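You operate a simulated robot arm through the tools that you are given. There is no shell and no other tool. Be economical: measure what you need, move in short steps, check, and stop when the job is done.

You run a simulated robot arm. Do the job below in one go: nothing can be reset, and whatever is moved stays where it is left.

TASK
Put the chiller back in service at the temperature on the setting card.
Fine: slide the air mesh home, shut the header tank lid and set the dial before you start the pump.

It is judged by the outcome, as a careful person would: the job done as asked, and still so three seconds after it is handed in. It fails if anything else is knocked over, pushed out of place, dropped, spilled or broken. Lids that push on must go on centred and level and be pressed home; caps that screw on are set level and turned clockwise until they are tight.

THE ROBOT
A 7-joint arm with a two-finger parallel gripper, fixed in place. Base frame: the origin is at the foot of the arm, x ahead of it, y to its left, z up. Readings come in m, degrees, newtons and seconds.
Its first joint turns from -66.0 to 66.0 degrees. Payload 2.4 kg.
Tool frame: the origin (TCP) lies between the finger pads and is the grasp point; the fingertips stand 0.03 m ahead of it; z points along the fingers, y is the line along which they close. Largest opening 0.094 m; finger width 0.028, thickness 0.01; the body of the gripper, 0.05 by 0.096 m, starts 0.055 m behind the TCP.
Orientation is that of the tool frame in the base frame, as a unit quaternion [w, x, y, z]. With the fingers straight down and closing along the base's y, the tool's x points along the base's -x, its y along +y and its z along -z.

THE INTERFACE
- The arm moves only by the tool nudge_tool. Its argument "motion" is a list of rows, each a list of 7 numbers: the shift along the tool's x, y, z in units of 400 mm (1.0 is 400 mm), then the turn, a rotation vector about the tool's x, y, z in units of 60 degrees (1.0 is 60 degrees), then the closure, from 0 (fully open) to 1 (shut). In form: [[dx, dy, dz, wx, wy, wz, fingers], ...]. A call has 1 to 12 rows; each row is the pose to reach, as a shift and turn from the pose commanded when the call began, along the tool's axes at that moment. A call with a number of a shift or a turn outside -1 to 1 is refused whole. A row lasts 0.2 s, in which the tool goes at most 0.05 m and 8.6 degrees; a call with a longer step from one row to the next is refused whole, and so is a gripper value outside its range. A pose out of reach is approached as far as the arm can. The call stops where the force on the tool passes 90 N (or 10 N more than at its start, if that is more) or the arm is blocked; 0.2 s more then pass. The fingers move at their own pace (about 0.153 m/s each) and stop on an object; they squeeze with about 29 N. The grip force told is the motor's: it shows also when the fingers shut on nothing. Time passes only in rows, and 0.2 s behind the last, so rows that repeat a pose let the fingers close. The reply holds the time, the measured pose of the TCP, the force on the tool along the base axes, the opening and the grip force, in the units named above and with some noise.
- Cameras (640 x 400 px; columns grow to the right, rows downward): "scene" is fixed at [0.0439, 0.4971, 1.4368]; the picture's right is [-0.65, -0.76, 0.00], its down [-0.52, 0.44, -0.73] and it looks along [0.56, -0.47, -0.68] (base axes); focal length 257 px, centre (320, 200). "wrist" rides on the gripper at [0.076, 0.014, -0.103] in the tool frame; the picture's right is [-0.18, 0.98, 0.00], its down [-0.75, -0.14, -0.64] and it looks along [-0.63, -0.12, 0.77] (tool axes); focal length 243 px, centre (320, 200). There is no depth. A picture from a camera that has moved, and an enlarged one, comes with that camera's place and axes in the base frame and with its lens. The place of the scene camera against the robot may be out by one fixed shift of up to 0.012 m in any direction.
- snapshot(camera): a new picture of that camera. It takes no simulated time.
- close_up(camera, box): a new picture of the part [left, top, right, bottom] of that camera's present view, enlarged. It takes no simulated time.
- sign_off(): hands the job in; it is judged then, once.

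Work in short steps. Places have to be worked out from the pictures, the camera data and where the tool is seen: move nearer, look again, correct. Check each grasp and each placing, and mend what went wrong. You have 120 turns and 68 pictures in all, those below and enlarged ones among them. Open the gripper and draw the arm clear of the work before you hand the job in, unless the task says otherwise; then end with one line.

The tools are called as a command line: name --pt "numbers of a row" for each row, then --argument value for the rest, lists and objects as JSON in quotes. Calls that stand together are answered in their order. nudge_tool: Moves the arm, as the interface text tells. Its arguments: {"type":"object","properties":{"motion":{"type":"array"}},"required":["motion"]} The other tools are called the same way: snapshot (camera) takes a picture; close_up (camera, box) takes an enlarged picture of a part of a camera's view; sign_off () hands the job in.

At the start:

```text
time: 0.0
position: [0.3294, 0.2566, 1.2398]
ee_rot: [0.0, 0.001, 1.0, 0.0]
wrist_force: [-0.1, -0.9, -0.1]
opening: 0.0941
grasp_force: 0.1
```

scene: 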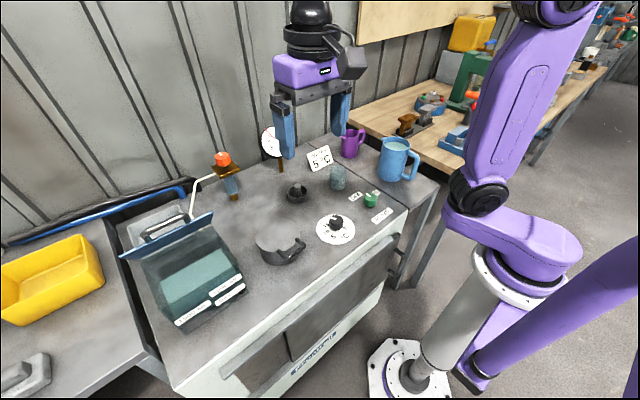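
wrist: 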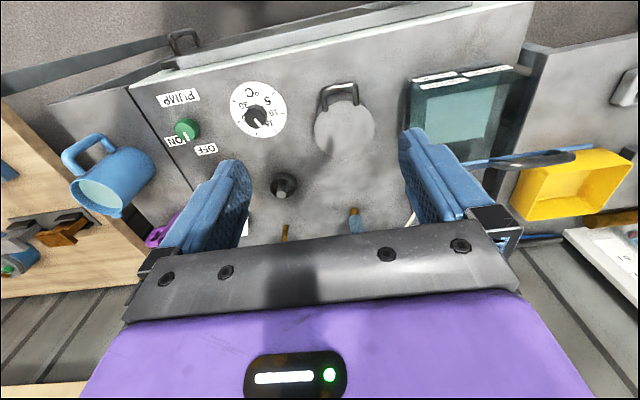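

The scene shows the chiller top with the dial, pump switch, tank, lids and a card. I'll enlarge the important parts first.

close_up --camera "scene" --box '[240, 120, 400, 220]'

close_up --camera "scene" --box '[240, 180, 400, 280]'

close_up --camera "scene" --box '[110, 140, 270, 340]'

close_up --camera "wrist" --box '[140, 60, 400, 220]'

```text
4.00 times, centred on (320, 170) of scene
camera zoom: at [0.0439, 0.4971, 1.4368], right [-0.65, -0.76, 0.0], down [-0.52, 0.44, -0.73], along [0.56, -0.47, -0.68], focal length 1028 px, centre (320, 320)
```

zoom: 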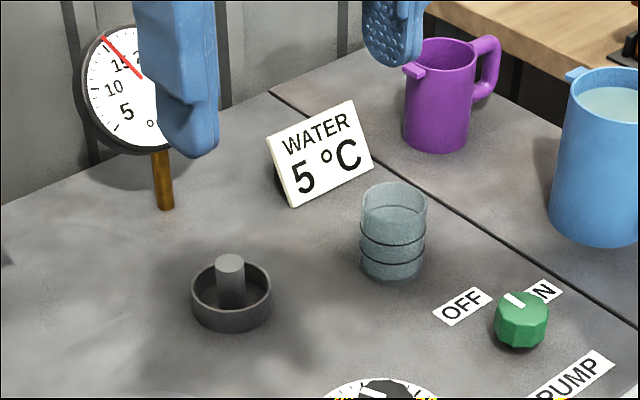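

```text
4.00 times, centred on (320, 230) of scene
camera zoom: at [0.0439, 0.4971, 1.4368], right [-0.65, -0.76, 0.0], down [-0.52, 0.44, -0.73], along [0.56, -0.47, -0.68], focal length 1028 px, centre (320, 80)
```

zoom: 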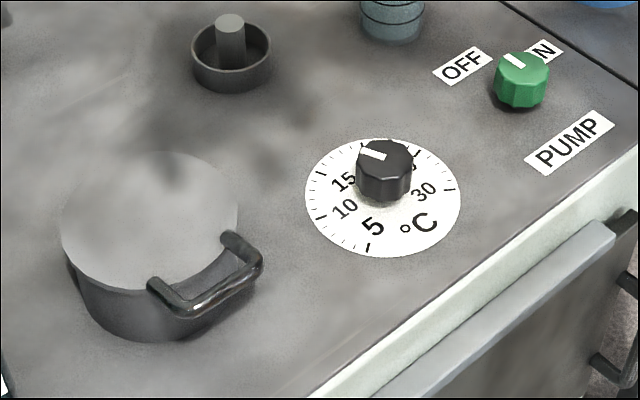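

```text
2.00 times, centred on (190, 240) of scene
camera zoom: at [0.0439, 0.4971, 1.4368], right [-0.65, -0.76, 0.0], down [-0.52, 0.44, -0.73], along [0.56, -0.47, -0.68], focal length 514 px, centre (580, 120)
```

zoom: 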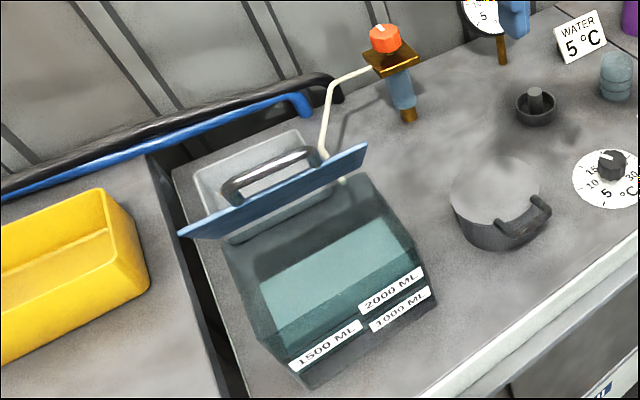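

```text
2.46 times, centred on (270, 140) of wrist
camera zoom: at [0.2511, 0.2702, 1.3408], right [0.18, 0.98, 0.0], down [0.75, -0.14, 0.64], along [0.63, -0.12, -0.77], focal length 597 px, centre (443, 348)
```

zoom: 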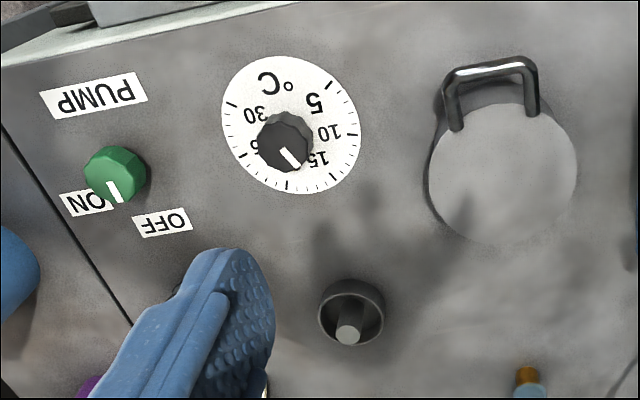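

Now I'll look at the front face (air mesh) and the tank from nearer.

close_up --camera "scene" --box '[160, 200, 440, 400]'

close_up --camera "wrist" --box '[0, 0, 640, 240]'

close_up --camera "scene" --box '[110, 180, 250, 330]'

```text
2.00 times, centred on (300, 300) of scene
camera zoom: at [0.0439, 0.4971, 1.4368], right [-0.65, -0.76, 0.0], down [-0.52, 0.44, -0.73], along [0.56, -0.47, -0.68], focal length 514 px, centre (360, 0)
```

zoom: 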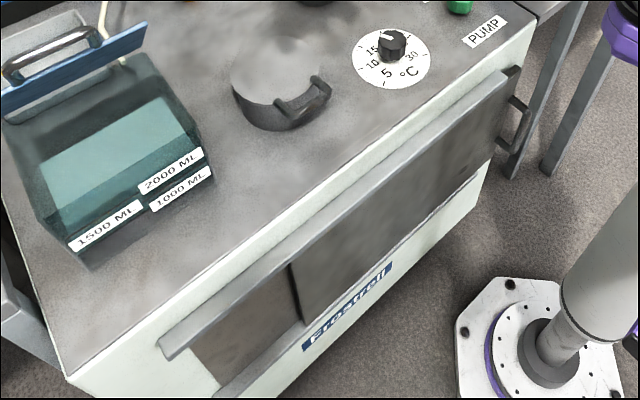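

```text
1.00 times, centred on (320, 120) of wrist
camera zoom: at [0.2511, 0.2702, 1.3408], right [0.18, 0.98, 0.0], down [0.75, -0.14, 0.64], along [0.63, -0.12, -0.77], focal length 243 px, centre (320, 280)
```

zoom: 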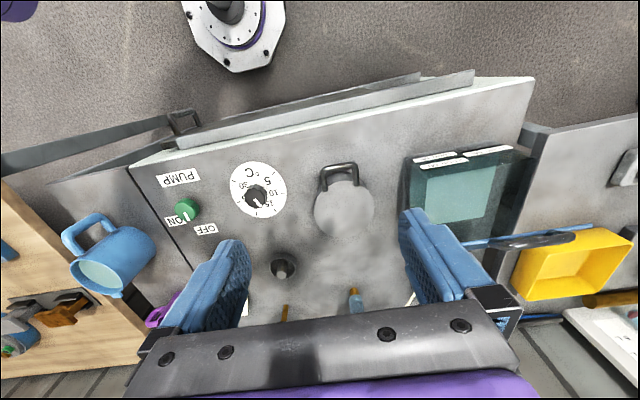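

```text
2.67 times, centred on (180, 255) of scene
camera zoom: at [0.0439, 0.4971, 1.4368], right [-0.65, -0.76, 0.0], down [-0.52, 0.44, -0.73], along [0.56, -0.47, -0.68], focal length 685 px, centre (693, 53)
```

zoom: 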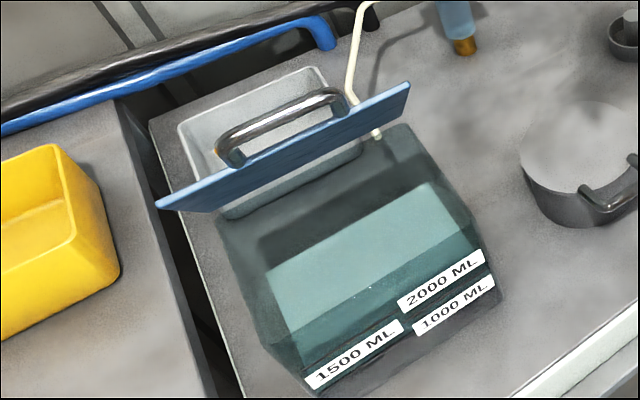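

Triangulating from the two views puts the chiller's top near z≈0.80, with its front edge at x≈0.32. The mesh slides along the front face and its handle is at the right end. I'll move back and lower to get a better look at the front.

nudge_tool --pt "0.04 -0.078 0.06 0 0 0 0" --pt "0.08 -0.156 0.12 0 0 0 0" --pt "0.12 -0.234 0.18 0 0 0 0" --pt "0.16 -0.312 0.24 0 0 0 0" --pt "0.2 -0.39 0.3 0 0 0 0" --pt "0.24 -0.468 0.36 0 0 0 0" --pt "0.28 -0.546 0.42 0 0 0 0" --pt "0.325 -0.625 0.475 0 0 0 0"

snapshot --camera "wrist"

snapshot --camera "scene"

```text
time: 1.8
position: [0.2182, -0.011, 1.0497]
ee_rot: [-0.001, 0.074, 0.997, 0.0]
wrist_force: [-3.3, -2.9, 0.5]
opening: 0.094
grasp_force: 0.0
```

```text
58 pictures are left
camera wrist: at [0.1436, 0.0135, 1.1508], right [0.33, 0.94, 0.0], down [0.72, -0.25, 0.64], along [0.61, -0.21, -0.77], focal length 243 px, centre (320, 200)
```

wrist: 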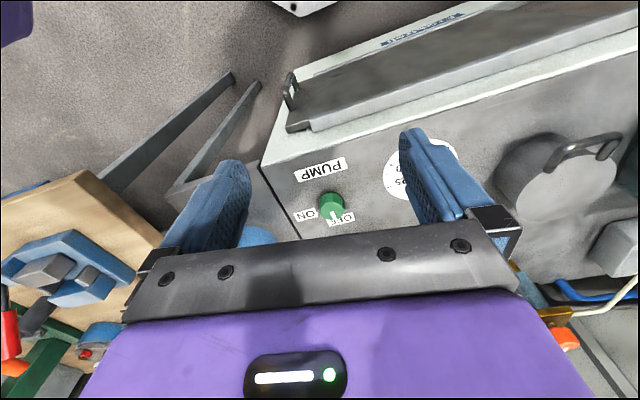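

```text
57 pictures are left
```

scene: 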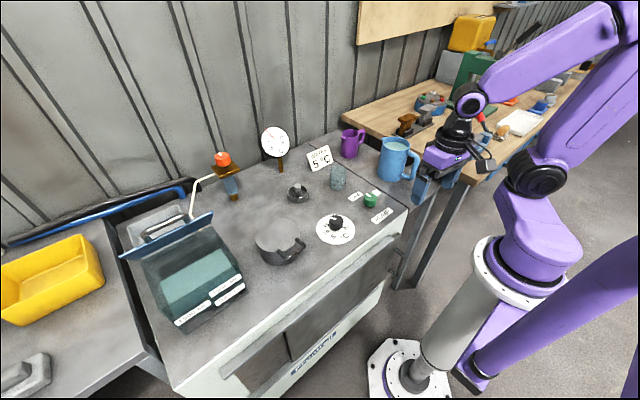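

The pump knob top is at about (0.417, −0.058, 0.83) and the pump is OFF. The mesh handle is near (0.275, −0.10, 0.58), and I'll zoom in on it.

close_up --camera "wrist" --box '[240, 0, 500, 160]'

close_up --camera "scene" --box '[320, 190, 440, 290]'

close_up --camera "scene" --box '[180, 280, 380, 400]'

```text
2.46 times, centred on (370, 80) of wrist
camera zoom: at [0.1436, 0.0135, 1.1508], right [0.33, 0.94, 0.0], down [0.72, -0.25, 0.64], along [0.61, -0.21, -0.77], focal length 597 px, centre (197, 495)
```

zoom: 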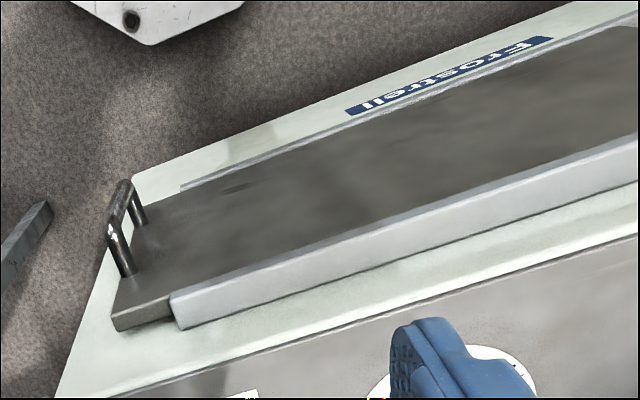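

```text
4.00 times, centred on (380, 240) of scene
camera zoom: at [0.0435, 0.4966, 1.437], right [-0.65, -0.76, 0.0], down [-0.52, 0.44, -0.73], along [0.56, -0.47, -0.68], focal length 1028 px, centre (80, 40)
```

zoom: 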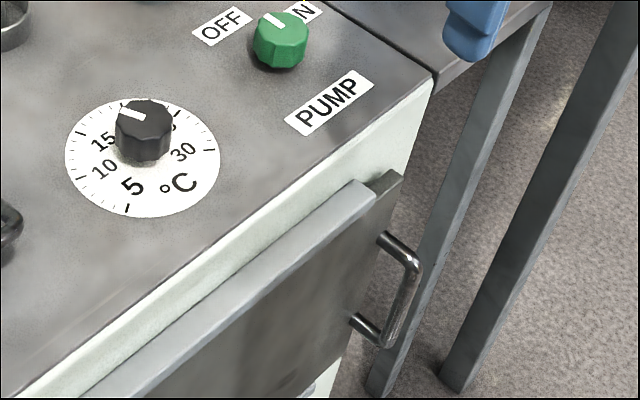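

```text
3.20 times, centred on (280, 340) of scene
camera zoom: at [0.0435, 0.4966, 1.437], right [-0.65, -0.76, 0.0], down [-0.52, 0.44, -0.73], along [0.56, -0.47, -0.68], focal length 822 px, centre (448, -248)
```

zoom: 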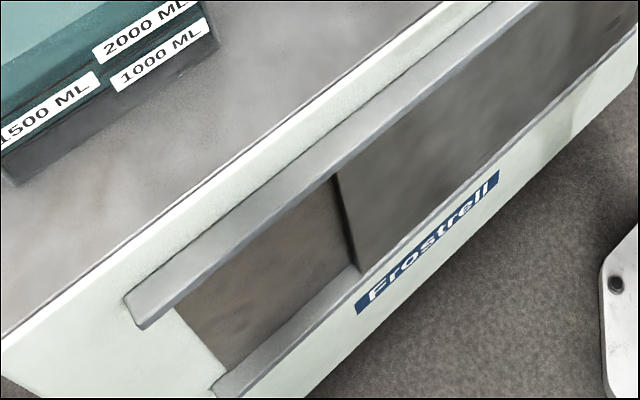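

The handle is a vertical U-bar at about x 0.26, y −0.097, z 0.50–0.64, and the mesh has to slide roughly 0.15 m in +y. I'll come in above it, in front of the chiller, and check the tracking.

nudge_tool --pt "-0.03 -0.067 0.09 0 0 0 0" --pt "-0.06 -0.134 0.18 0 0 0 0" --pt "-0.09 -0.2 0.27 0 0 0 0" --pt "-0.1275 -0.2675 0.375 0 0 0 0" --pt "-0.1275 -0.2675 0.375 0 0 0 0"

```text
refused: row 4 steps farther than a row can; nothing moved
```

The last step was too long, so I'll spread the move over more rows.

nudge_tool --pt "-0.025 -0.053 0.075 0 0 0 0" --pt "-0.05 -0.107 0.15 0 0 0 0" --pt "-0.075 -0.16 0.225 0 0 0 0" --pt "-0.1 -0.213 0.3 0 0 0 0" --pt "-0.1275 -0.2675 0.375 0 0 0 0" --pt "-0.1275 -0.2675 0.375 0 0 0 0"

snapshot --camera "wrist"

```text
time: 3.2
position: [0.2695, -0.0996, 0.8973]
ee_rot: [0.0, 0.001, 1.0, 0.0]
wrist_force: [-0.7, -0.2, -0.5]
opening: 0.0939
grasp_force: 0.0
out of reach, approached as far as the arm can: row 1, 2, 3, 4, 5, 6
```

```text
53 pictures are left
camera wrist: at [0.192, -0.0861, 0.9984], right [0.18, 0.98, 0.0], down [0.75, -0.14, 0.64], along [0.63, -0.12, -0.77], focal length 243 px, centre (320, 200)
```

wrist: 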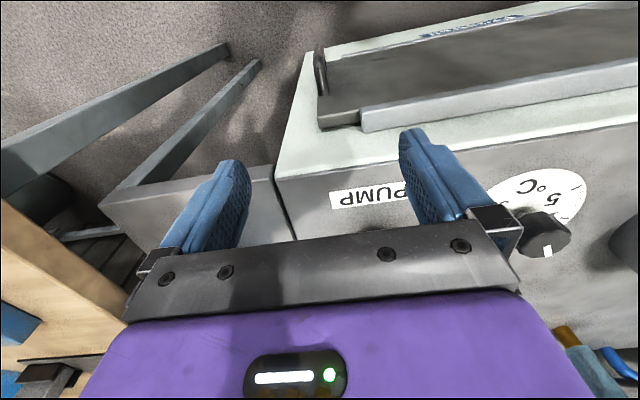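

Orientation is back to nominal. I'll zoom in on the handle from here to fix its position.

close_up --camera "wrist" --box '[270, 20, 430, 140]'

```text
3.33 times, centred on (350, 80) of wrist
camera zoom: at [0.192, -0.0861, 0.9984], right [0.18, 0.98, 0.0], down [0.75, -0.14, 0.64], along [0.63, -0.12, -0.77], focal length 809 px, centre (220, 600)
```

zoom: 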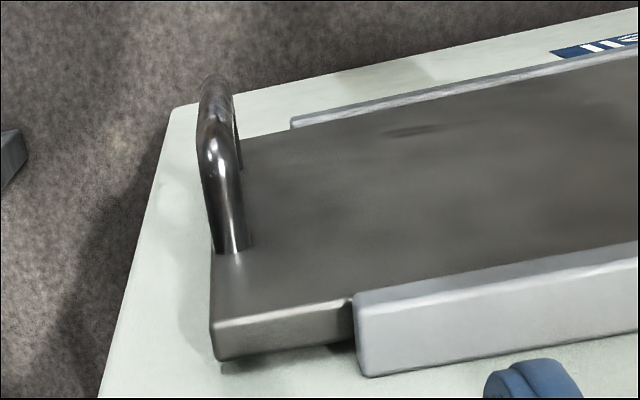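

The bar's upper end is near (0.263, −0.102, 0.62). To clear the chiller edge I'll lean the hand toward the base by tilting −15° about tool y, and lower partway.

nudge_tool --pt "0 0 0.06 0 -0.08 0 0" --pt "0 0 0.12 0 -0.16 0 0" --pt "0 0 0.18 0 -0.25 0 0" --pt "0 0 0.25 0 -0.25 0 0" --pt "0 0 0.25 0 -0.25 0 0"

snapshot --camera "scene"

```text
time: 4.4
position: [0.2738, -0.0986, 0.7954]
ee_rot: [0.13, 0.0, 0.991, -0.001]
wrist_force: [-0.5, -0.2, -0.2]
opening: 0.094
grasp_force: 0.1
out of reach, approached as far as the arm can: row 1, 2, 3, 4, 5
```

```text
51 pictures are left
```

scene: 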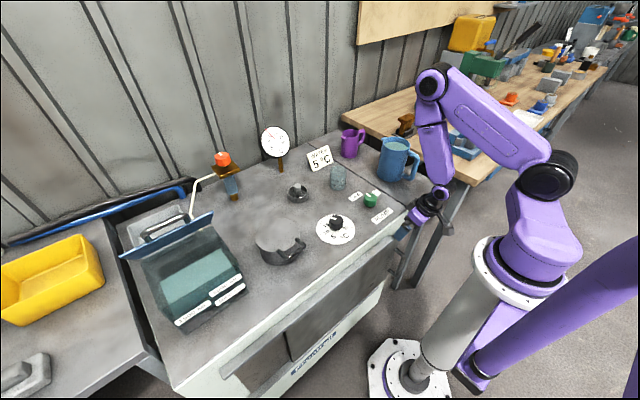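

Tilt achieved, with the hand leaning toward the base and clear of the edge. Next I'll go down toward (0.261, −0.102, 0.66) and look.

nudge_tool --pt "0.028 -0.002 0.08 0 0 0 0" --pt "0.056 -0.005 0.16 0 0 0 0" --pt "0.084 -0.008 0.24 0 0 0 0" --pt "0.12 -0.009 0.32 0 0 0 0" --pt "0.12 -0.009 0.32 0 0 0 0"

snapshot --camera "wrist"

close_up --camera "scene" --box '[340, 180, 480, 300]'

```text
time: 5.6
position: [0.2615, -0.1033, 0.6575]
ee_rot: [0.13, 0.0, 0.991, 0.0]
wrist_force: [-0.1, -0.7, 0.1]
opening: 0.094
grasp_force: 0.0
```

```text
50 pictures are left
camera wrist: at [0.16, -0.0894, 0.7365], right [0.18, 0.98, 0.05], down [0.56, -0.14, 0.82], along [0.81, -0.12, -0.58], focal length 243 px, centre (320, 200)
```

wrist: 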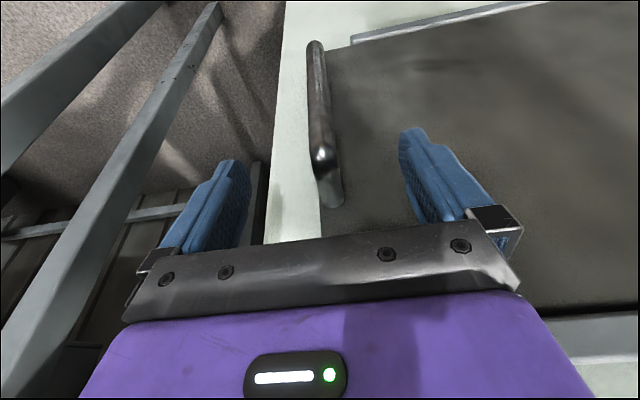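

```text
3.33 times, centred on (410, 240) of scene
camera zoom: at [0.0439, 0.4971, 1.4368], right [-0.65, -0.76, 0.0], down [-0.52, 0.44, -0.73], along [0.56, -0.47, -0.68], focal length 856 px, centre (20, 67)
```

zoom: 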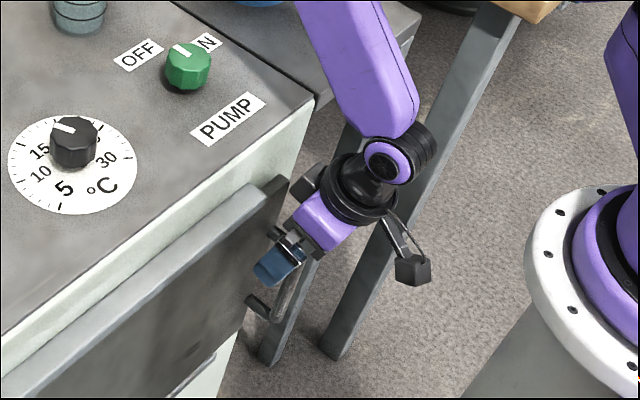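

The bar sits between the fingers at x≈0.262, y≈−0.102, with its top at z≈0.63. I'll lower 5 cm and close on it.

nudge_tool --pt "0.016 0 0.06 0 0 0 0" --pt "0.0325 0 0.121 0 0 0 0" --pt "0.0325 0 0.121 0 0 0 0.5" --pt "0.0325 0 0.121 0 0 0 1" --pt "0.0325 0 0.121 0 0 0 1"

snapshot --camera "wrist"

```text
time: 6.8
position: [0.2614, -0.1024, 0.608]
ee_rot: [0.131, 0.0, 0.991, 0.0]
wrist_force: [-0.4, -0.5, -15.1]
opening: 0.0199
grasp_force: 45.2
```

```text
48 pictures are left
camera wrist: at [0.1599, -0.0887, 0.686], right [0.18, 0.98, 0.05], down [0.56, -0.14, 0.81], along [0.81, -0.12, -0.58], focal length 243 px, centre (320, 200)
```

wrist: 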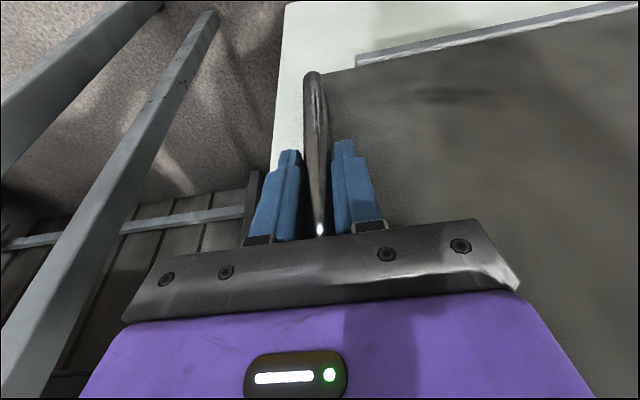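

The bar is gripped, with an opening of 0.020. I'll slide it +y by 0.12 m and check the force.

nudge_tool --pt "0 0.03 0 0 0 0 1" --pt "0 0.08 0 0 0 0 1" --pt "0 0.13 0 0 0 0 1" --pt "0 0.18 0 0 0 0 1" --pt "0 0.23 0 0 0 0 1" --pt "0 0.28 0 0 0 0 1" --pt "0 0.3 0 0 0 0 1"

close_up --camera "scene" --box '[160, 220, 440, 400]'

```text
time: 8.4
position: [0.2611, 0.0187, 0.6086]
ee_rot: [0.131, 0.0, 0.991, 0.0]
wrist_force: [3.0, -1.1, -2.8]
opening: 0.0197
grasp_force: 45.1
```

```text
2.22 times, centred on (300, 310) of scene
camera zoom: at [0.044, 0.4971, 1.4368], right [-0.65, -0.76, 0.0], down [-0.52, 0.44, -0.73], along [0.56, -0.47, -0.68], focal length 571 px, centre (364, -44)
```

zoom: 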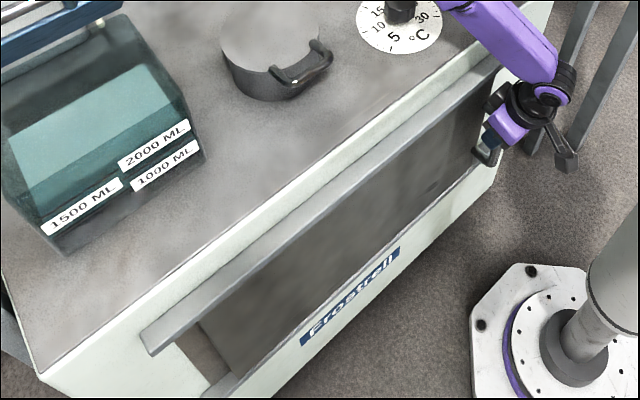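

It slides freely, and a gap of about 3–4 cm is left. I'll continue in small steps until it meets the stop.

nudge_tool --pt "0 0.02 0 0 0 0 1" --pt "0 0.04 0 0 0 0 1" --pt "0 0.06 0 0 0 0 1" --pt "0 0.075 0 0 0 0 1" --pt "0 0.075 0 0 0 0 1"

close_up --camera "scene" --box '[180, 300, 340, 400]'

```text
time: 9.6
position: [0.2602, 0.0404, 0.6067]
ee_rot: [0.131, 0.012, 0.991, -0.011]
wrist_force: [26.6, -67.5, 16.3]
opening: 0.0201
grasp_force: 44.9
```

```text
4.00 times, centred on (260, 350) of scene
camera zoom: at [0.0443, 0.4959, 1.4372], right [-0.65, -0.76, 0.0], down [-0.52, 0.44, -0.73], along [0.56, -0.47, -0.69], focal length 1028 px, centre (560, -400)
```

zoom: 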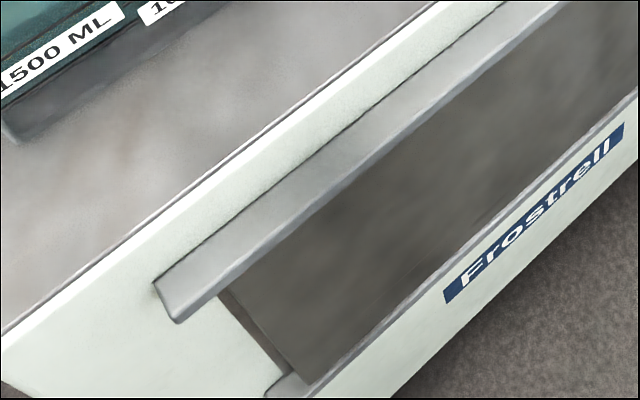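

The reading is −67 N along y and it has stalled near y=0.040, so this is probably the stop. I'll push slightly more to see whether it moves.

nudge_tool --pt "0 0.005 0 0 0 0 1" --pt "0 0.01 0 0 0 0 1" --pt "0 0.01 0 0 0 0 1"

```text
time: 10.1
position: [0.26, 0.0399, 0.6062]
ee_rot: [0.132, 0.018, 0.991, -0.013]
wrist_force: [8.4, -13.9, -6.5]
opening: 0.0197
grasp_force: 45.2
stopped in row 2: the force on the tool passed its limit (the readings are from after the stop); the commanded pose is now the measured one
```

The mesh is firmly at its stop. I'll release, rise just clear of the handle, then go back to y≈−0.10, where the ascent path is known to be clear.

nudge_tool --pt "0 0 0 0 0 0 0.5" --pt "0 0 0 0 0 0 0.2" --pt "0 0 0 0 0 0 0.2" --pt "-0.03 0 -0.11 0 0 0 0.2" --pt "-0.06 0 -0.22 0 0 0 0.2" --pt "-0.06 -0.11 -0.22 0 0 0 0.2" --pt "-0.06 -0.22 -0.22 0 0 0 0.2" --pt "-0.06 -0.33 -0.22 0 0 0 0.2" --pt "-0.06 -0.36 -0.22 0 0 0 0.2"

snapshot --camera "scene"

```text
time: 12.1
position: [0.2556, -0.1019, 0.7018]
ee_rot: [0.132, 0.015, 0.991, -0.013]
wrist_force: [0.7, 0.1, 0.3]
opening: 0.0754
grasp_force: 0.0
```

```text
45 pictures are left
```

scene: 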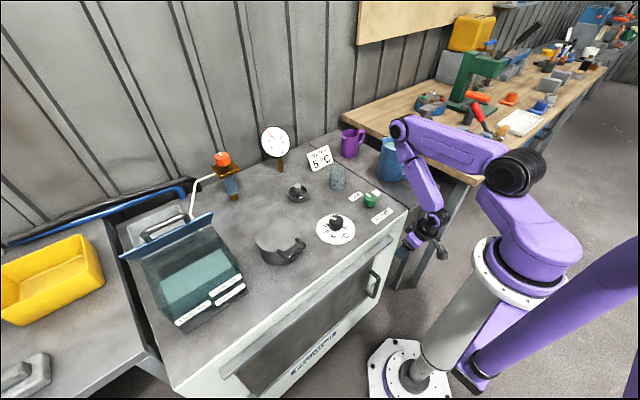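

The mesh is home. I'll rise straight up to z≈1.0 and level the tool.

nudge_tool --pt "-0.028 0 -0.104 0 0 0 0.2" --pt "-0.056 0 -0.208 0 0 0 0.2" --pt "-0.084 0 -0.312 0 0 0 0.2" --pt "-0.112 0 -0.416 0 0 0 0.2" --pt "-0.14 0 -0.52 0 0.08 0 0.2" --pt "-0.168 0 -0.624 0 0.16 0 0.2" --pt "-0.195 0 -0.725 0 0.25 0 0.2" --pt "-0.195 0 -0.725 0 0.25 0 0"

```text
time: 13.9
position: [0.3045, -0.1073, 0.9382]
ee_rot: [0.086, -0.053, 0.992, -0.069]
wrist_force: [-1.8, 0.6, -0.1]
opening: 0.0937
grasp_force: 0.0
out of reach, approached as far as the arm can: row 2, 3, 4, 5, 6, 7, 8
```

The arm is at the edge of its reach there. I'll move out over the chiller toward the tank at a safe height.

nudge_tool --pt "-0.035 0.09 -0.015 0 0 0 0" --pt "-0.07 0.18 -0.03 0 0 0 0" --pt "-0.105 0.27 -0.045 0 0 0 0" --pt "-0.14 0.36 -0.06 0 0 0 0" --pt "-0.175 0.45 -0.075 0 0 0 0" --pt "-0.21 0.54 -0.09 0 0 0 0" --pt "-0.245 0.63 -0.105 0 0 0 0" --pt "-0.28 0.72 -0.12 0 0 0 0" --pt "-0.28 0.8 -0.12 0 0 0 0" --pt "-0.28 0.8 -0.12 0 0 0 0"

snapshot --camera "wrist"

```text
time: 16.1
position: [0.4113, 0.2166, 0.9706]
ee_rot: [0.063, 0.021, 0.997, -0.048]
wrist_force: [0.0, -0.3, -0.6]
opening: 0.094
grasp_force: 0.1
```

```text
44 pictures are left
camera wrist: at [0.3224, 0.2423, 1.0604], right [0.23, 0.97, -0.07], down [0.66, -0.1, 0.74], along [0.72, -0.21, -0.67], focal length 243 px, centre (320, 200)
```

wrist: 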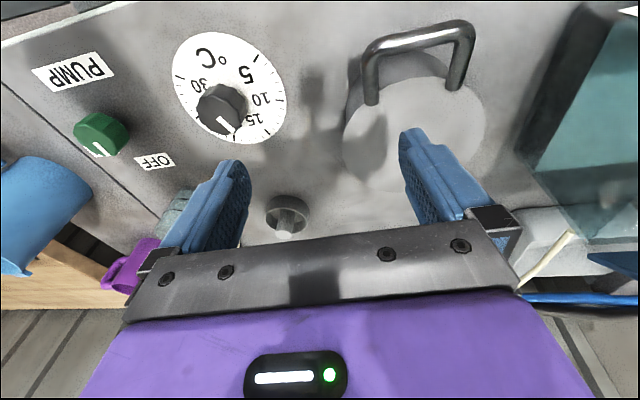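

The dial pointer reads about 17–18. I'll level the tool and move to view the tank.

nudge_tool --pt "0.0 0.04 -0.1 -0.02 0.03 -0.01 0" --pt "0.04 0.1 -0.18 -0.04 0.06 -0.02 0" --pt "0.09 0.18 -0.24 -0.07 0.09 -0.03 0" --pt "0.14 0.27 -0.29 -0.092 0.12 -0.04 0" --pt "0.2 0.36 -0.32 -0.092 0.12 -0.04 0" --pt "0.25 0.45 -0.325 -0.092 0.12 -0.04 0" --pt "0.275 0.5 -0.325 -0.092 0.12 -0.04 0" --pt "0.275 0.5 -0.325 -0.092 0.12 -0.04 0"

snapshot --camera "wrist"

```text
time: 17.9
position: [0.2462, 0.3086, 1.0154]
ee_rot: [0.089, 0.019, 0.996, 0.006]
wrist_force: [0.2, 1.0, -0.4]
opening: 0.0939
grasp_force: 0.1
out of reach, approached as far as the arm can: row 1, 2, 3, 4, 5, 6, 7, 8
```

```text
43 pictures are left
camera wrist: at [0.1512, 0.3235, 1.1023], right [0.22, 0.97, 0.05], down [0.62, -0.18, 0.76], along [0.75, -0.14, -0.64], focal length 243 px, centre (320, 200)
```

wrist: 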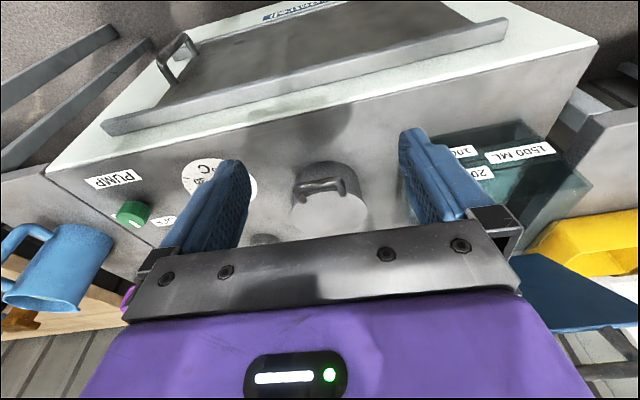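

High azimuths seem limited by the first joint, so I'll go further out in x to level the tool and look at the tank from its right-front.

nudge_tool --pt "-0.06 0.018 -0.02 0.002 0.02 -0.005 0" --pt "-0.12 0.036 -0.04 0.004 0.05 -0.01 0" --pt "-0.18 0.054 -0.06 0.006 0.08 -0.015 0" --pt "-0.24 0.072 -0.08 0.008 0.11 -0.02 0" --pt "-0.3 0.09 -0.1 0.01 0.14 -0.03 0" --pt "-0.36 0.11 -0.115 0.011 0.17 -0.036 0" --pt "-0.42 0.13 -0.125 0.011 0.17 -0.036 0" --pt "-0.46 0.145 -0.132 0.011 0.17 -0.036 0" --pt "-0.46 0.145 -0.132 0.011 0.17 -0.036 0"

snapshot --camera "wrist"

```text
time: 19.9
position: [0.3477, 0.2527, 1.0145]
ee_rot: [0.096, 0.005, 0.995, -0.008]
wrist_force: [1.0, 0.3, 0.0]
opening: 0.094
grasp_force: 0.0
out of reach, approached as far as the arm can: row 1, 2, 3, 4, 5, 6, 7, 8, 9
```

```text
42 pictures are left
camera wrist: at [0.2521, 0.2693, 1.0994], right [0.19, 0.98, 0.02], down [0.61, -0.14, 0.78], along [0.76, -0.14, -0.63], focal length 243 px, centre (320, 200)
```

wrist: 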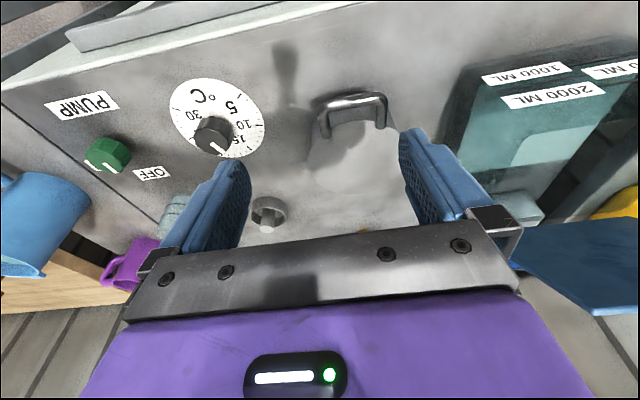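

The reach is odd here, so I'll check the arm's configuration in the scene view.

snapshot --camera "scene"

```text
41 pictures are left
```

scene: 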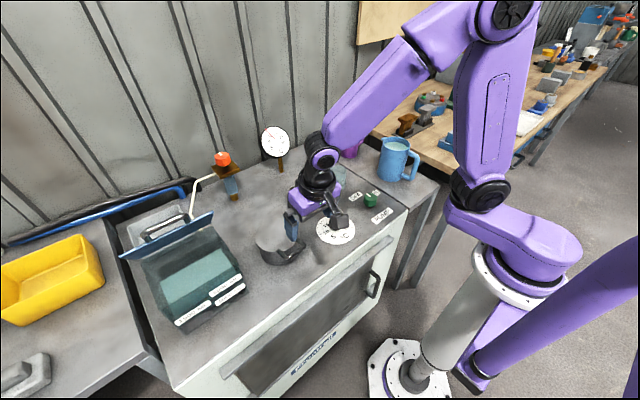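

I'll test a simple in-place levelling turn to see what is limiting it.

nudge_tool --pt "-0.05 0 0 0 0.06 0 0" --pt "-0.1 0 0 0 0.12 0 0" --pt "-0.1 0 0 0 0.18 0 0" --pt "-0.1 0 0 0 0.18 0 0"

```text
time: 20.9
position: [0.3661, 0.2402, 1.0179]
ee_rot: [0.093, -0.007, 0.995, -0.023]
wrist_force: [-0.4, -0.2, -0.8]
opening: 0.094
grasp_force: 0.1
out of reach, approached as far as the arm can: row 1, 2, 3, 4
```

It slides sideways when asked to go out, which suggests joint 1 is near its limit. I'll back off in −y and level there.

nudge_tool --pt "-0.03 -0.1 0 0 0.0 0 0" --pt "-0.06 -0.2 0 0 0.0 0 0" --pt "-0.09 -0.3 0 0 0.06 0 0" --pt "-0.1 -0.35 0 0 0.12 0 0" --pt "-0.1 -0.35 0 0 0.18 0 0" --pt "-0.1 -0.35 0 0 0.18 0 0"

snapshot --camera "scene"

```text
time: 22.3
position: [0.4113, 0.1285, 1.0129]
ee_rot: [0.084, -0.008, 0.996, -0.044]
wrist_force: [-0.4, -0.1, -0.9]
opening: 0.0943
grasp_force: 0.0
out of reach, approached as far as the arm can: row 2, 3, 4, 5, 6
```

```text
40 pictures are left
```

scene: 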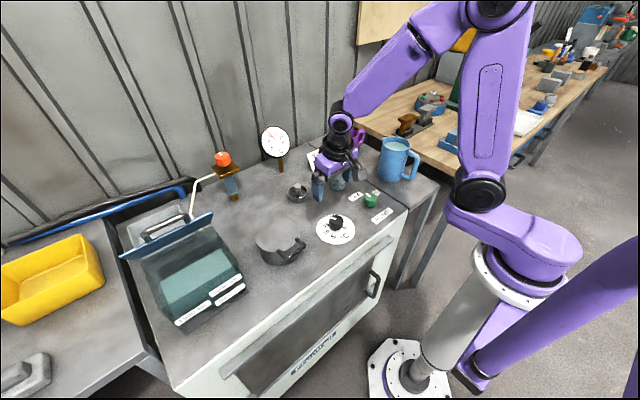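

Joint 1 seems parked and the tilt persists. I'll go up to about the starting height, where levelling worked, and level there.

nudge_tool --pt "0 0.0 -0.1 0 0.0 0 0" --pt "0 0.0 -0.2 0 0.0 0 0" --pt "0 0.0 -0.3 0 0.0 0 0" --pt "0 0.0 -0.4 0.0 0.03 0 0" --pt "0 0.0 -0.5 -0.04 0.08 0 0" --pt "0 0.0 -0.5 -0.08 0.16 0.0 0" --pt "0 0.0 -0.5 -0.08 0.16 0.0 0"

```text
time: 23.9
position: [0.3183, 0.1586, 1.1549]
ee_rot: [0.113, -0.007, 0.991, -0.068]
wrist_force: [0.1, 0.4, -0.2]
opening: 0.0938
grasp_force: 0.0
out of reach, approached as far as the arm can: row 1, 2, 3, 4, 5, 6, 7
```

I suspect the elbow is folded to its limit. I'll test by moving outward (+x) and down.

nudge_tool --pt "-0.1 0.0 0.02 0 0.0 0 0" --pt "-0.2 0.0 0.05 0 0.0 0 0" --pt "-0.3 0.0 0.1 0 0.0 0 0" --pt "-0.38 0.0 0.15 0.0 0.0 0 0" --pt "-0.4 0.0 0.15 -0.05 0.08 0 0" --pt "-0.4 0.0 0.15 -0.1 0.16 0.0 0" --pt "-0.4 0.0 0.15 -0.1 0.2 0.0 0" --pt "-0.4 0.0 0.15 -0.1 0.2 0.0 0"

snapshot --camera "scene"

```text
time: 25.7
position: [0.4783, 0.1598, 1.1315]
ee_rot: [0.116, -0.006, 0.99, -0.073]
wrist_force: [0.3, 0.2, 0.2]
opening: 0.0938
grasp_force: 0.0
out of reach, approached as far as the arm can: row 4, 5, 6, 7, 8
```

```text
39 pictures are left
```

scene: 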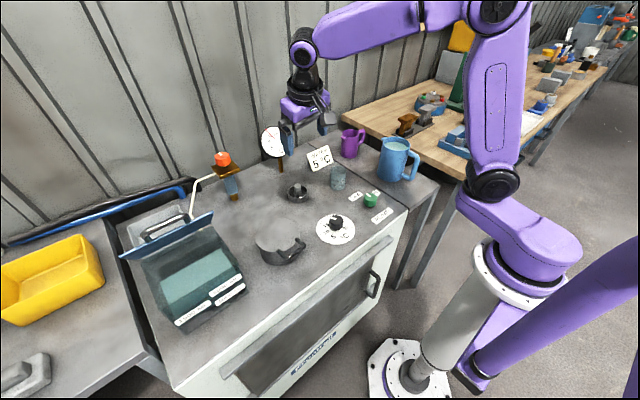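

Rows 1–3 executed, and it is the turn that fails. I'll retry the turn alone at a slightly lower radius.

nudge_tool --pt "0.1 0.0 0.05 0 0.0 0 0" --pt "0.15 0.0 0.15 0 0.05 0 0" --pt "0.15 0.0 0.2 0 0.1 0 0" --pt "0.15 0.0 0.2 0 0.16 0 0" --pt "0.15 0.0 0.2 0 0.22 0 0" --pt "0.15 0.0 0.2 0 0.22 0 0"

```text
time: 27.1
position: [0.4291, 0.1426, 1.0393]
ee_rot: [0.07, -0.004, 0.995, -0.076]
wrist_force: [-0.8, 0.1, -0.5]
opening: 0.0939
grasp_force: 0.1
out of reach, approached as far as the arm can: row 3, 4, 5, 6
```

Levelling improves with lower height. I'll go lower to z≈0.96 over the clear area and complete the levelling.

nudge_tool --pt "0.0 0.0 0.1 0 0.0 0 0" --pt "0.0 0.0 0.2 0 0.04 0 0" --pt "0.0 0.0 0.2 -0.04 0.08 0 0" --pt "0.0 0.0 0.2 -0.08 0.13 0 0" --pt "0.0 0.0 0.2 -0.14 0.13 0 0" --pt "0.0 0.0 0.2 -0.14 0.13 0 0"

```text
time: 28.5
position: [0.4388, 0.1298, 0.9611]
ee_rot: [0.049, -0.001, 0.996, -0.075]
wrist_force: [-0.9, -0.3, -0.2]
opening: 0.0939
grasp_force: 0.0
out of reach, approached as far as the arm can: row 3, 4, 5, 6
```

Only the lateral roll (about 8.6°) is stuck. I'll move back toward y≈−0.05 at this height, where the nominal pose was held before, and take the roll out there.

nudge_tool --pt "0.03 -0.1 0.0 0 0 0 0" --pt "0.06 -0.2 0.0 0 0 0 0" --pt "0.1 -0.3 0.0 0 0 0 0" --pt "0.13 -0.4 0.0 -0.05 0.03 0 0" --pt "0.15 -0.45 0.0 -0.1 0.06 0 0" --pt "0.15 -0.45 0.0 -0.14 0.09 0 0" --pt "0.15 -0.45 0.0 -0.14 0.09 0 0"

snapshot --camera "scene"

```text
time: 30.1
position: [0.3745, -0.0355, 0.9597]
ee_rot: [0.026, -0.004, 0.998, -0.051]
wrist_force: [0.0, 0.8, 0.3]
opening: 0.0939
grasp_force: 0.2
out of reach, approached as far as the arm can: row 4, 5, 6, 7
```

```text
38 pictures are left
```

scene: 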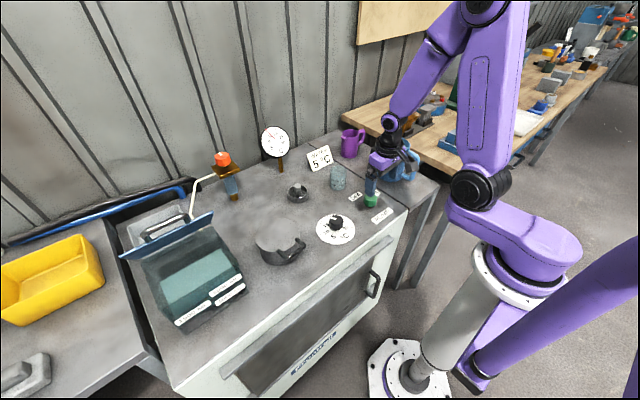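

Joint 1 moved to the −y side while the wrist reached a limit. I'll test whether yawing the tool frees it.

nudge_tool --pt "0 0 0 0 0 0.1 0" --pt "0 0 0 0 0 0.2 0" --pt "0 0 0 0 0 0.3 0" --pt "0 0 0 0 0 0.3 0"

```text
time: 31.1
position: [0.3761, -0.0359, 0.9592]
ee_rot: [0.035, 0.154, 0.986, -0.047]
wrist_force: [0.1, -0.1, -0.9]
opening: 0.094
grasp_force: 0.0
```

Yaw works freely. I'll apply the levelling now at this yaw.

nudge_tool --pt "0 0 0 -0.04 0.04 0 0" --pt "0 0 0 -0.077 0.08 0 0" --pt "0 0 0 -0.077 0.08 0 0"

```text
time: 31.9
position: [0.3751, -0.0372, 0.9604]
ee_rot: [0.034, 0.153, 0.987, -0.045]
wrist_force: [0.0, 0.0, -0.1]
opening: 0.094
grasp_force: 0.0
out of reach, approached as far as the arm can: row 1, 2, 3
```

I'll probe the single turns separately, starting with a pitch, to find the blocked direction.

nudge_tool --pt "0 0 0 0 0.05 0 0" --pt "0 0 0 0 0.09 0 0" --pt "0 0 0 0 0.09 0 0"

nudge_tool --pt "0 0 0 -0.05 0 0 0" --pt "0 0 0 -0.09 0 0 0" --pt "0 0 0 -0.09 0 0 0"

nudge_tool --pt "-0.05 0 0 0 0 0 0" --pt "-0.1 0 0 0 0 0 0" --pt "-0.15 0 0 0 0 0 0" --pt "-0.2 0 0 0 0 0 0" --pt "-0.2 0 0 0 0 0 0"

```text
time: 32.7
position: [0.3761, -0.036, 0.9607]
ee_rot: [0.035, 0.153, 0.987, -0.045]
wrist_force: [-1.2, -0.2, 0.1]
opening: 0.0938
grasp_force: 0.0
out of reach, approached as far as the arm can: row 1, 2, 3
```

```text
time: 33.5
position: [0.376, -0.0362, 0.9604]
ee_rot: [0.034, 0.153, 0.987, -0.046]
wrist_force: [-0.7, -0.2, -0.4]
opening: 0.0939
grasp_force: 0.0
out of reach, approached as far as the arm can: row 1, 2, 3
```

```text
time: 34.7
position: [0.3995, -0.0505, 0.9583]
ee_rot: [0.035, 0.153, 0.986, -0.049]
wrist_force: [0.0, 0.6, 0.0]
opening: 0.0939
grasp_force: 0.0
out of reach, approached as far as the arm can: row 2, 3, 4, 5
```

Motion outward is blocked as well, which suggests a wrist-roll joint sits at its limit. I'll try yawing the opposite way and then levelling.

nudge_tool --pt "0 0 0 0 0 -0.14 0" --pt "0 0 0 0 0 -0.28 0" --pt "0 0 0 0 0 -0.42 0" --pt "0 0 0 0 0 -0.56 0" --pt "0 0 0 0 0 -0.7 0" --pt "0 0 0 0 0 -0.7 0"

nudge_tool --pt "0 0 0 0 0.05 0 0" --pt "0 0 0 0 0.09 0 0" --pt "0 0 0 0 0.09 0 0"

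snapshot --camera "scene"

```text
time: 36.1
position: [0.3881, -0.0351, 0.9508]
ee_rot: [0.02, -0.207, 0.976, -0.063]
wrist_force: [-0.4, -0.5, -0.5]
opening: 0.0943
grasp_force: 0.1
out of reach, approached as far as the arm can: row 5, 6
```

```text
time: 36.9
position: [0.3803, -0.0294, 0.943]
ee_rot: [-0.027, -0.206, 0.976, -0.073]
wrist_force: [-0.5, -0.2, -0.2]
opening: 0.0937
grasp_force: 0.1
out of reach, approached as far as the arm can: row 1, 2, 3
```

```text
37 pictures are left
```

scene: 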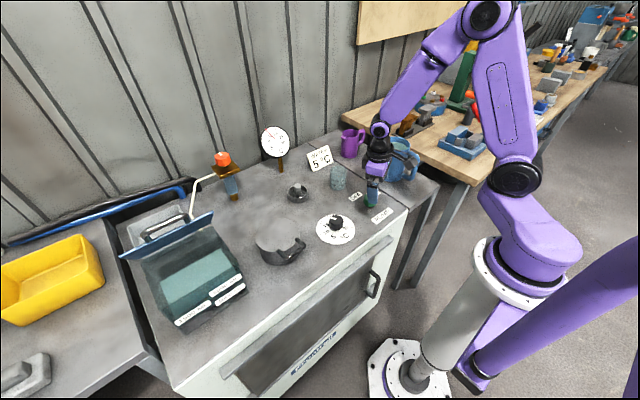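

Pitch is freed and joint 1 moved. The remaining lean is about 8.8° in y, so I'll level at this yaw.

nudge_tool --pt "0 0 0 -0.04 -0.03 0 0" --pt "0 0 0 -0.08 -0.05 0 0" --pt "0 0 0 -0.126 -0.079 0 0" --pt "0 0 0 -0.126 -0.079 0 0"

```text
time: 37.9
position: [0.3719, -0.0214, 0.9318]
ee_rot: [-0.015, -0.203, 0.977, -0.057]
wrist_force: [0.0, -0.1, -0.1]
opening: 0.0941
grasp_force: 0.1
out of reach, approached as far as the arm can: row 1, 2, 3, 4
```

The lean is still pinned. I'll translate back toward the start pose (0.33, 0.26, 1.24) without asking for turns, to get out of this configuration.

nudge_tool --pt "-0.0 0.0 -0.1 0 0 0 0" --pt "-0.0 0.03 -0.2 0 0 0 0" --pt "-0.02 0.08 -0.3 0 0 0 0" --pt "-0.04 0.15 -0.39 0 0 0 0" --pt "-0.07 0.22 -0.47 0 0 0 0" --pt "-0.1 0.29 -0.55 0 0 0 0" --pt "-0.12 0.37 -0.62 0 0 0 0" --pt "-0.14 0.45 -0.69 0 0 0 0" --pt "-0.16 0.53 -0.75 0 0 0 0" --pt "-0.18 0.61 -0.8 0 0 0 0" --pt "-0.19 0.675 -0.85 0 0 0 0" --pt "-0.19 0.675 -0.85 0 0 0 0"

snapshot --camera "scene"

```text
time: 40.5
position: [0.3516, 0.2154, 1.2091]
ee_rot: [0.015, -0.198, 0.97, -0.142]
wrist_force: [-0.3, 0.6, -0.1]
opening: 0.0939
grasp_force: 0.0
out of reach, approached as far as the arm can: row 1, 2, 3, 4, 5, 6, 7, 8, 9, 10, 11, 12
```

```text
36 pictures are left
```

scene: 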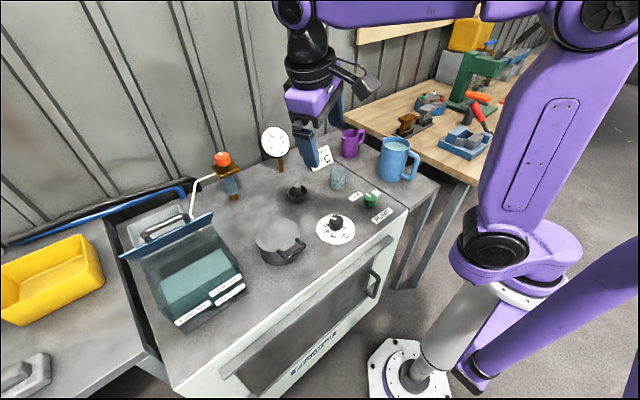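

Joint 1 has swung back toward the start configuration. I'll try to restore the nominal orientation here.

nudge_tool --pt "0 0 0 -0.06 0.006 0.08 0" --pt "0 0 0 -0.12 0.012 0.16 0" --pt "0 0 0 -0.18 0.018 0.24 0" --pt "0 0 0 -0.23 0.024 0.32 0" --pt "0 0 0 -0.275 0.03 0.383 0" --pt "0 0 0 -0.275 0.03 0.383 0"

```text
time: 41.9
position: [0.3516, 0.2159, 1.2088]
ee_rot: [0.015, -0.198, 0.97, -0.141]
wrist_force: [0.0, 0.6, 0.3]
opening: 0.094
grasp_force: 0.0
out of reach, approached as far as the arm can: row 1, 2, 3, 4, 5, 6
```

No motion, so I'll try the yaw alone and then the roll alone.

nudge_tool --pt "0 0 0 0 0 0.12 0" --pt "0 0 0 0 0 0.24 0" --pt "0 0 0 0 0 0.38 0" --pt "0 0 0 0 0 0.38 0"

nudge_tool --pt "0 0 0 -0.1 0 0 0" --pt "0 0 0 -0.2 0 0 0" --pt "0 0 0 -0.2 0 0 0"

nudge_tool --pt "0 0.1 0 0 0 0 0" --pt "0 0.2 0 0 0 0 0" --pt "0 0.2 0 0 0 0 0"

```text
time: 42.9
position: [0.3517, 0.2157, 1.2094]
ee_rot: [0.043, -0.003, 0.99, -0.136]
wrist_force: [0.3, -0.3, -0.3]
opening: 0.0942
grasp_force: 0.0
```

```text
time: 43.7
position: [0.3523, 0.2161, 1.2084]
ee_rot: [0.043, -0.004, 0.99, -0.136]
wrist_force: [-0.1, -0.7, -0.3]
opening: 0.094
grasp_force: 0.0
out of reach, approached as far as the arm can: row 1, 2, 3
```

```text
time: 44.5
position: [0.3516, 0.2351, 1.2034]
ee_rot: [0.044, -0.004, 0.99, -0.137]
wrist_force: [-0.6, -0.3, 0.4]
opening: 0.0943
grasp_force: 0.1
out of reach, approached as far as the arm can: row 1, 2, 3
```

Only the lateral roll is blocked. I'll try a more extended pose at about (0.52, 0.20, 1.0), where the elbow has more freedom, and test the roll there.

nudge_tool --pt "-0.063 0.01 0.09 0 0 0 0" --pt "-0.126 0.02 0.18 0 0 0 0" --pt "-0.19 0.03 0.27 0 0 0 0" --pt "-0.253 0.04 0.36 0 0 0 0" --pt "-0.316 0.05 0.45 0 0 0 0" --pt "-0.38 0.065 0.54 0 0 0 0" --pt "-0.38 0.065 0.54 0 0 0 0"

nudge_tool --pt "0 0 0 -0.1 0 0 0" --pt "0 0 0 -0.2 0 0 0" --pt "0 0 0 -0.26 0 0 0" --pt "0 0 0 -0.26 0 0 0"

snapshot --camera "scene"

```text
time: 46.1
position: [0.5229, 0.2061, 1.0031]
ee_rot: [0.044, -0.004, 0.99, -0.136]
wrist_force: [-0.4, -0.1, 0.4]
opening: 0.094
grasp_force: 0.1
```

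```text
time: 47.1
position: [0.5231, 0.2054, 1.0025]
ee_rot: [0.044, -0.004, 0.993, -0.111]
wrist_force: [-0.4, 0.3, -0.3]
opening: 0.094
grasp_force: 0.1
out of reach, approached as far as the arm can: row 1, 2, 3, 4
```

```text
35 pictures are left
```

scene: 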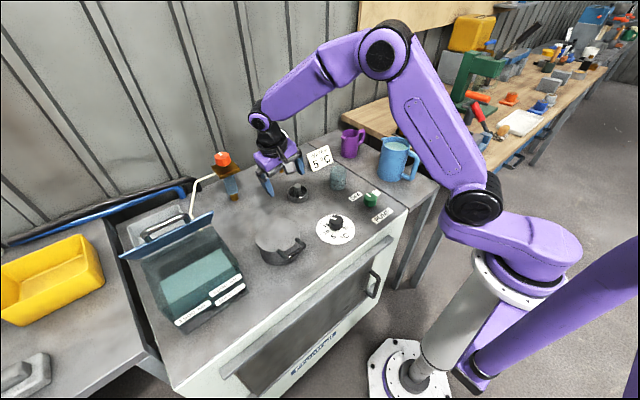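

Translation works well when extended. The lean was near zero earlier at larger azimuth, so I'll move to +y near the tank and level there.

nudge_tool --pt "0 0.1 0 0 0 0 0" --pt "0 0.2 0 0 0 0 0" --pt "0 0.3 0 0 0 0 0" --pt "0 0.38 0 0 0 0 0" --pt "0 0.38 0 0 0 0 0"

nudge_tool --pt "0 0 0 -0.1 0.03 0 0" --pt "0 0 0 -0.2 0.06 0 0" --pt "0 0 0 -0.2 0.08 0 0" --pt "0 0 0 -0.2 0.08 0 0"

snapshot --camera "wrist"

```text
time: 48.3
position: [0.4934, 0.3208, 0.9658]
ee_rot: [0.046, -0.005, 0.993, -0.113]
wrist_force: [0.2, -0.4, -0.3]
opening: 0.094
grasp_force: 0.0
out of reach, approached as far as the arm can: row 2, 3, 4, 5
```

```text
time: 49.3
position: [0.4927, 0.321, 0.9642]
ee_rot: [0.045, -0.005, 0.993, -0.112]
wrist_force: [0.8, 0.1, -0.7]
opening: 0.094
grasp_force: 0.0
out of reach, approached as far as the arm can: row 1, 2, 3, 4
```

```text
34 pictures are left
camera wrist: at [0.4069, 0.3552, 1.0533], right [0.18, 0.96, -0.2], down [0.69, 0.02, 0.72], along [0.7, -0.27, -0.66], focal length 243 px, centre (320, 200)
```

wrist: 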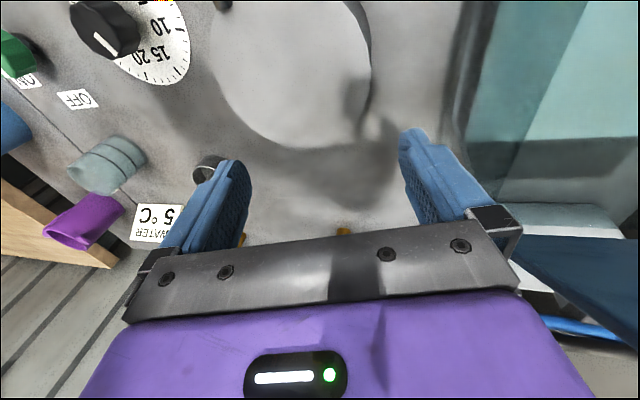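

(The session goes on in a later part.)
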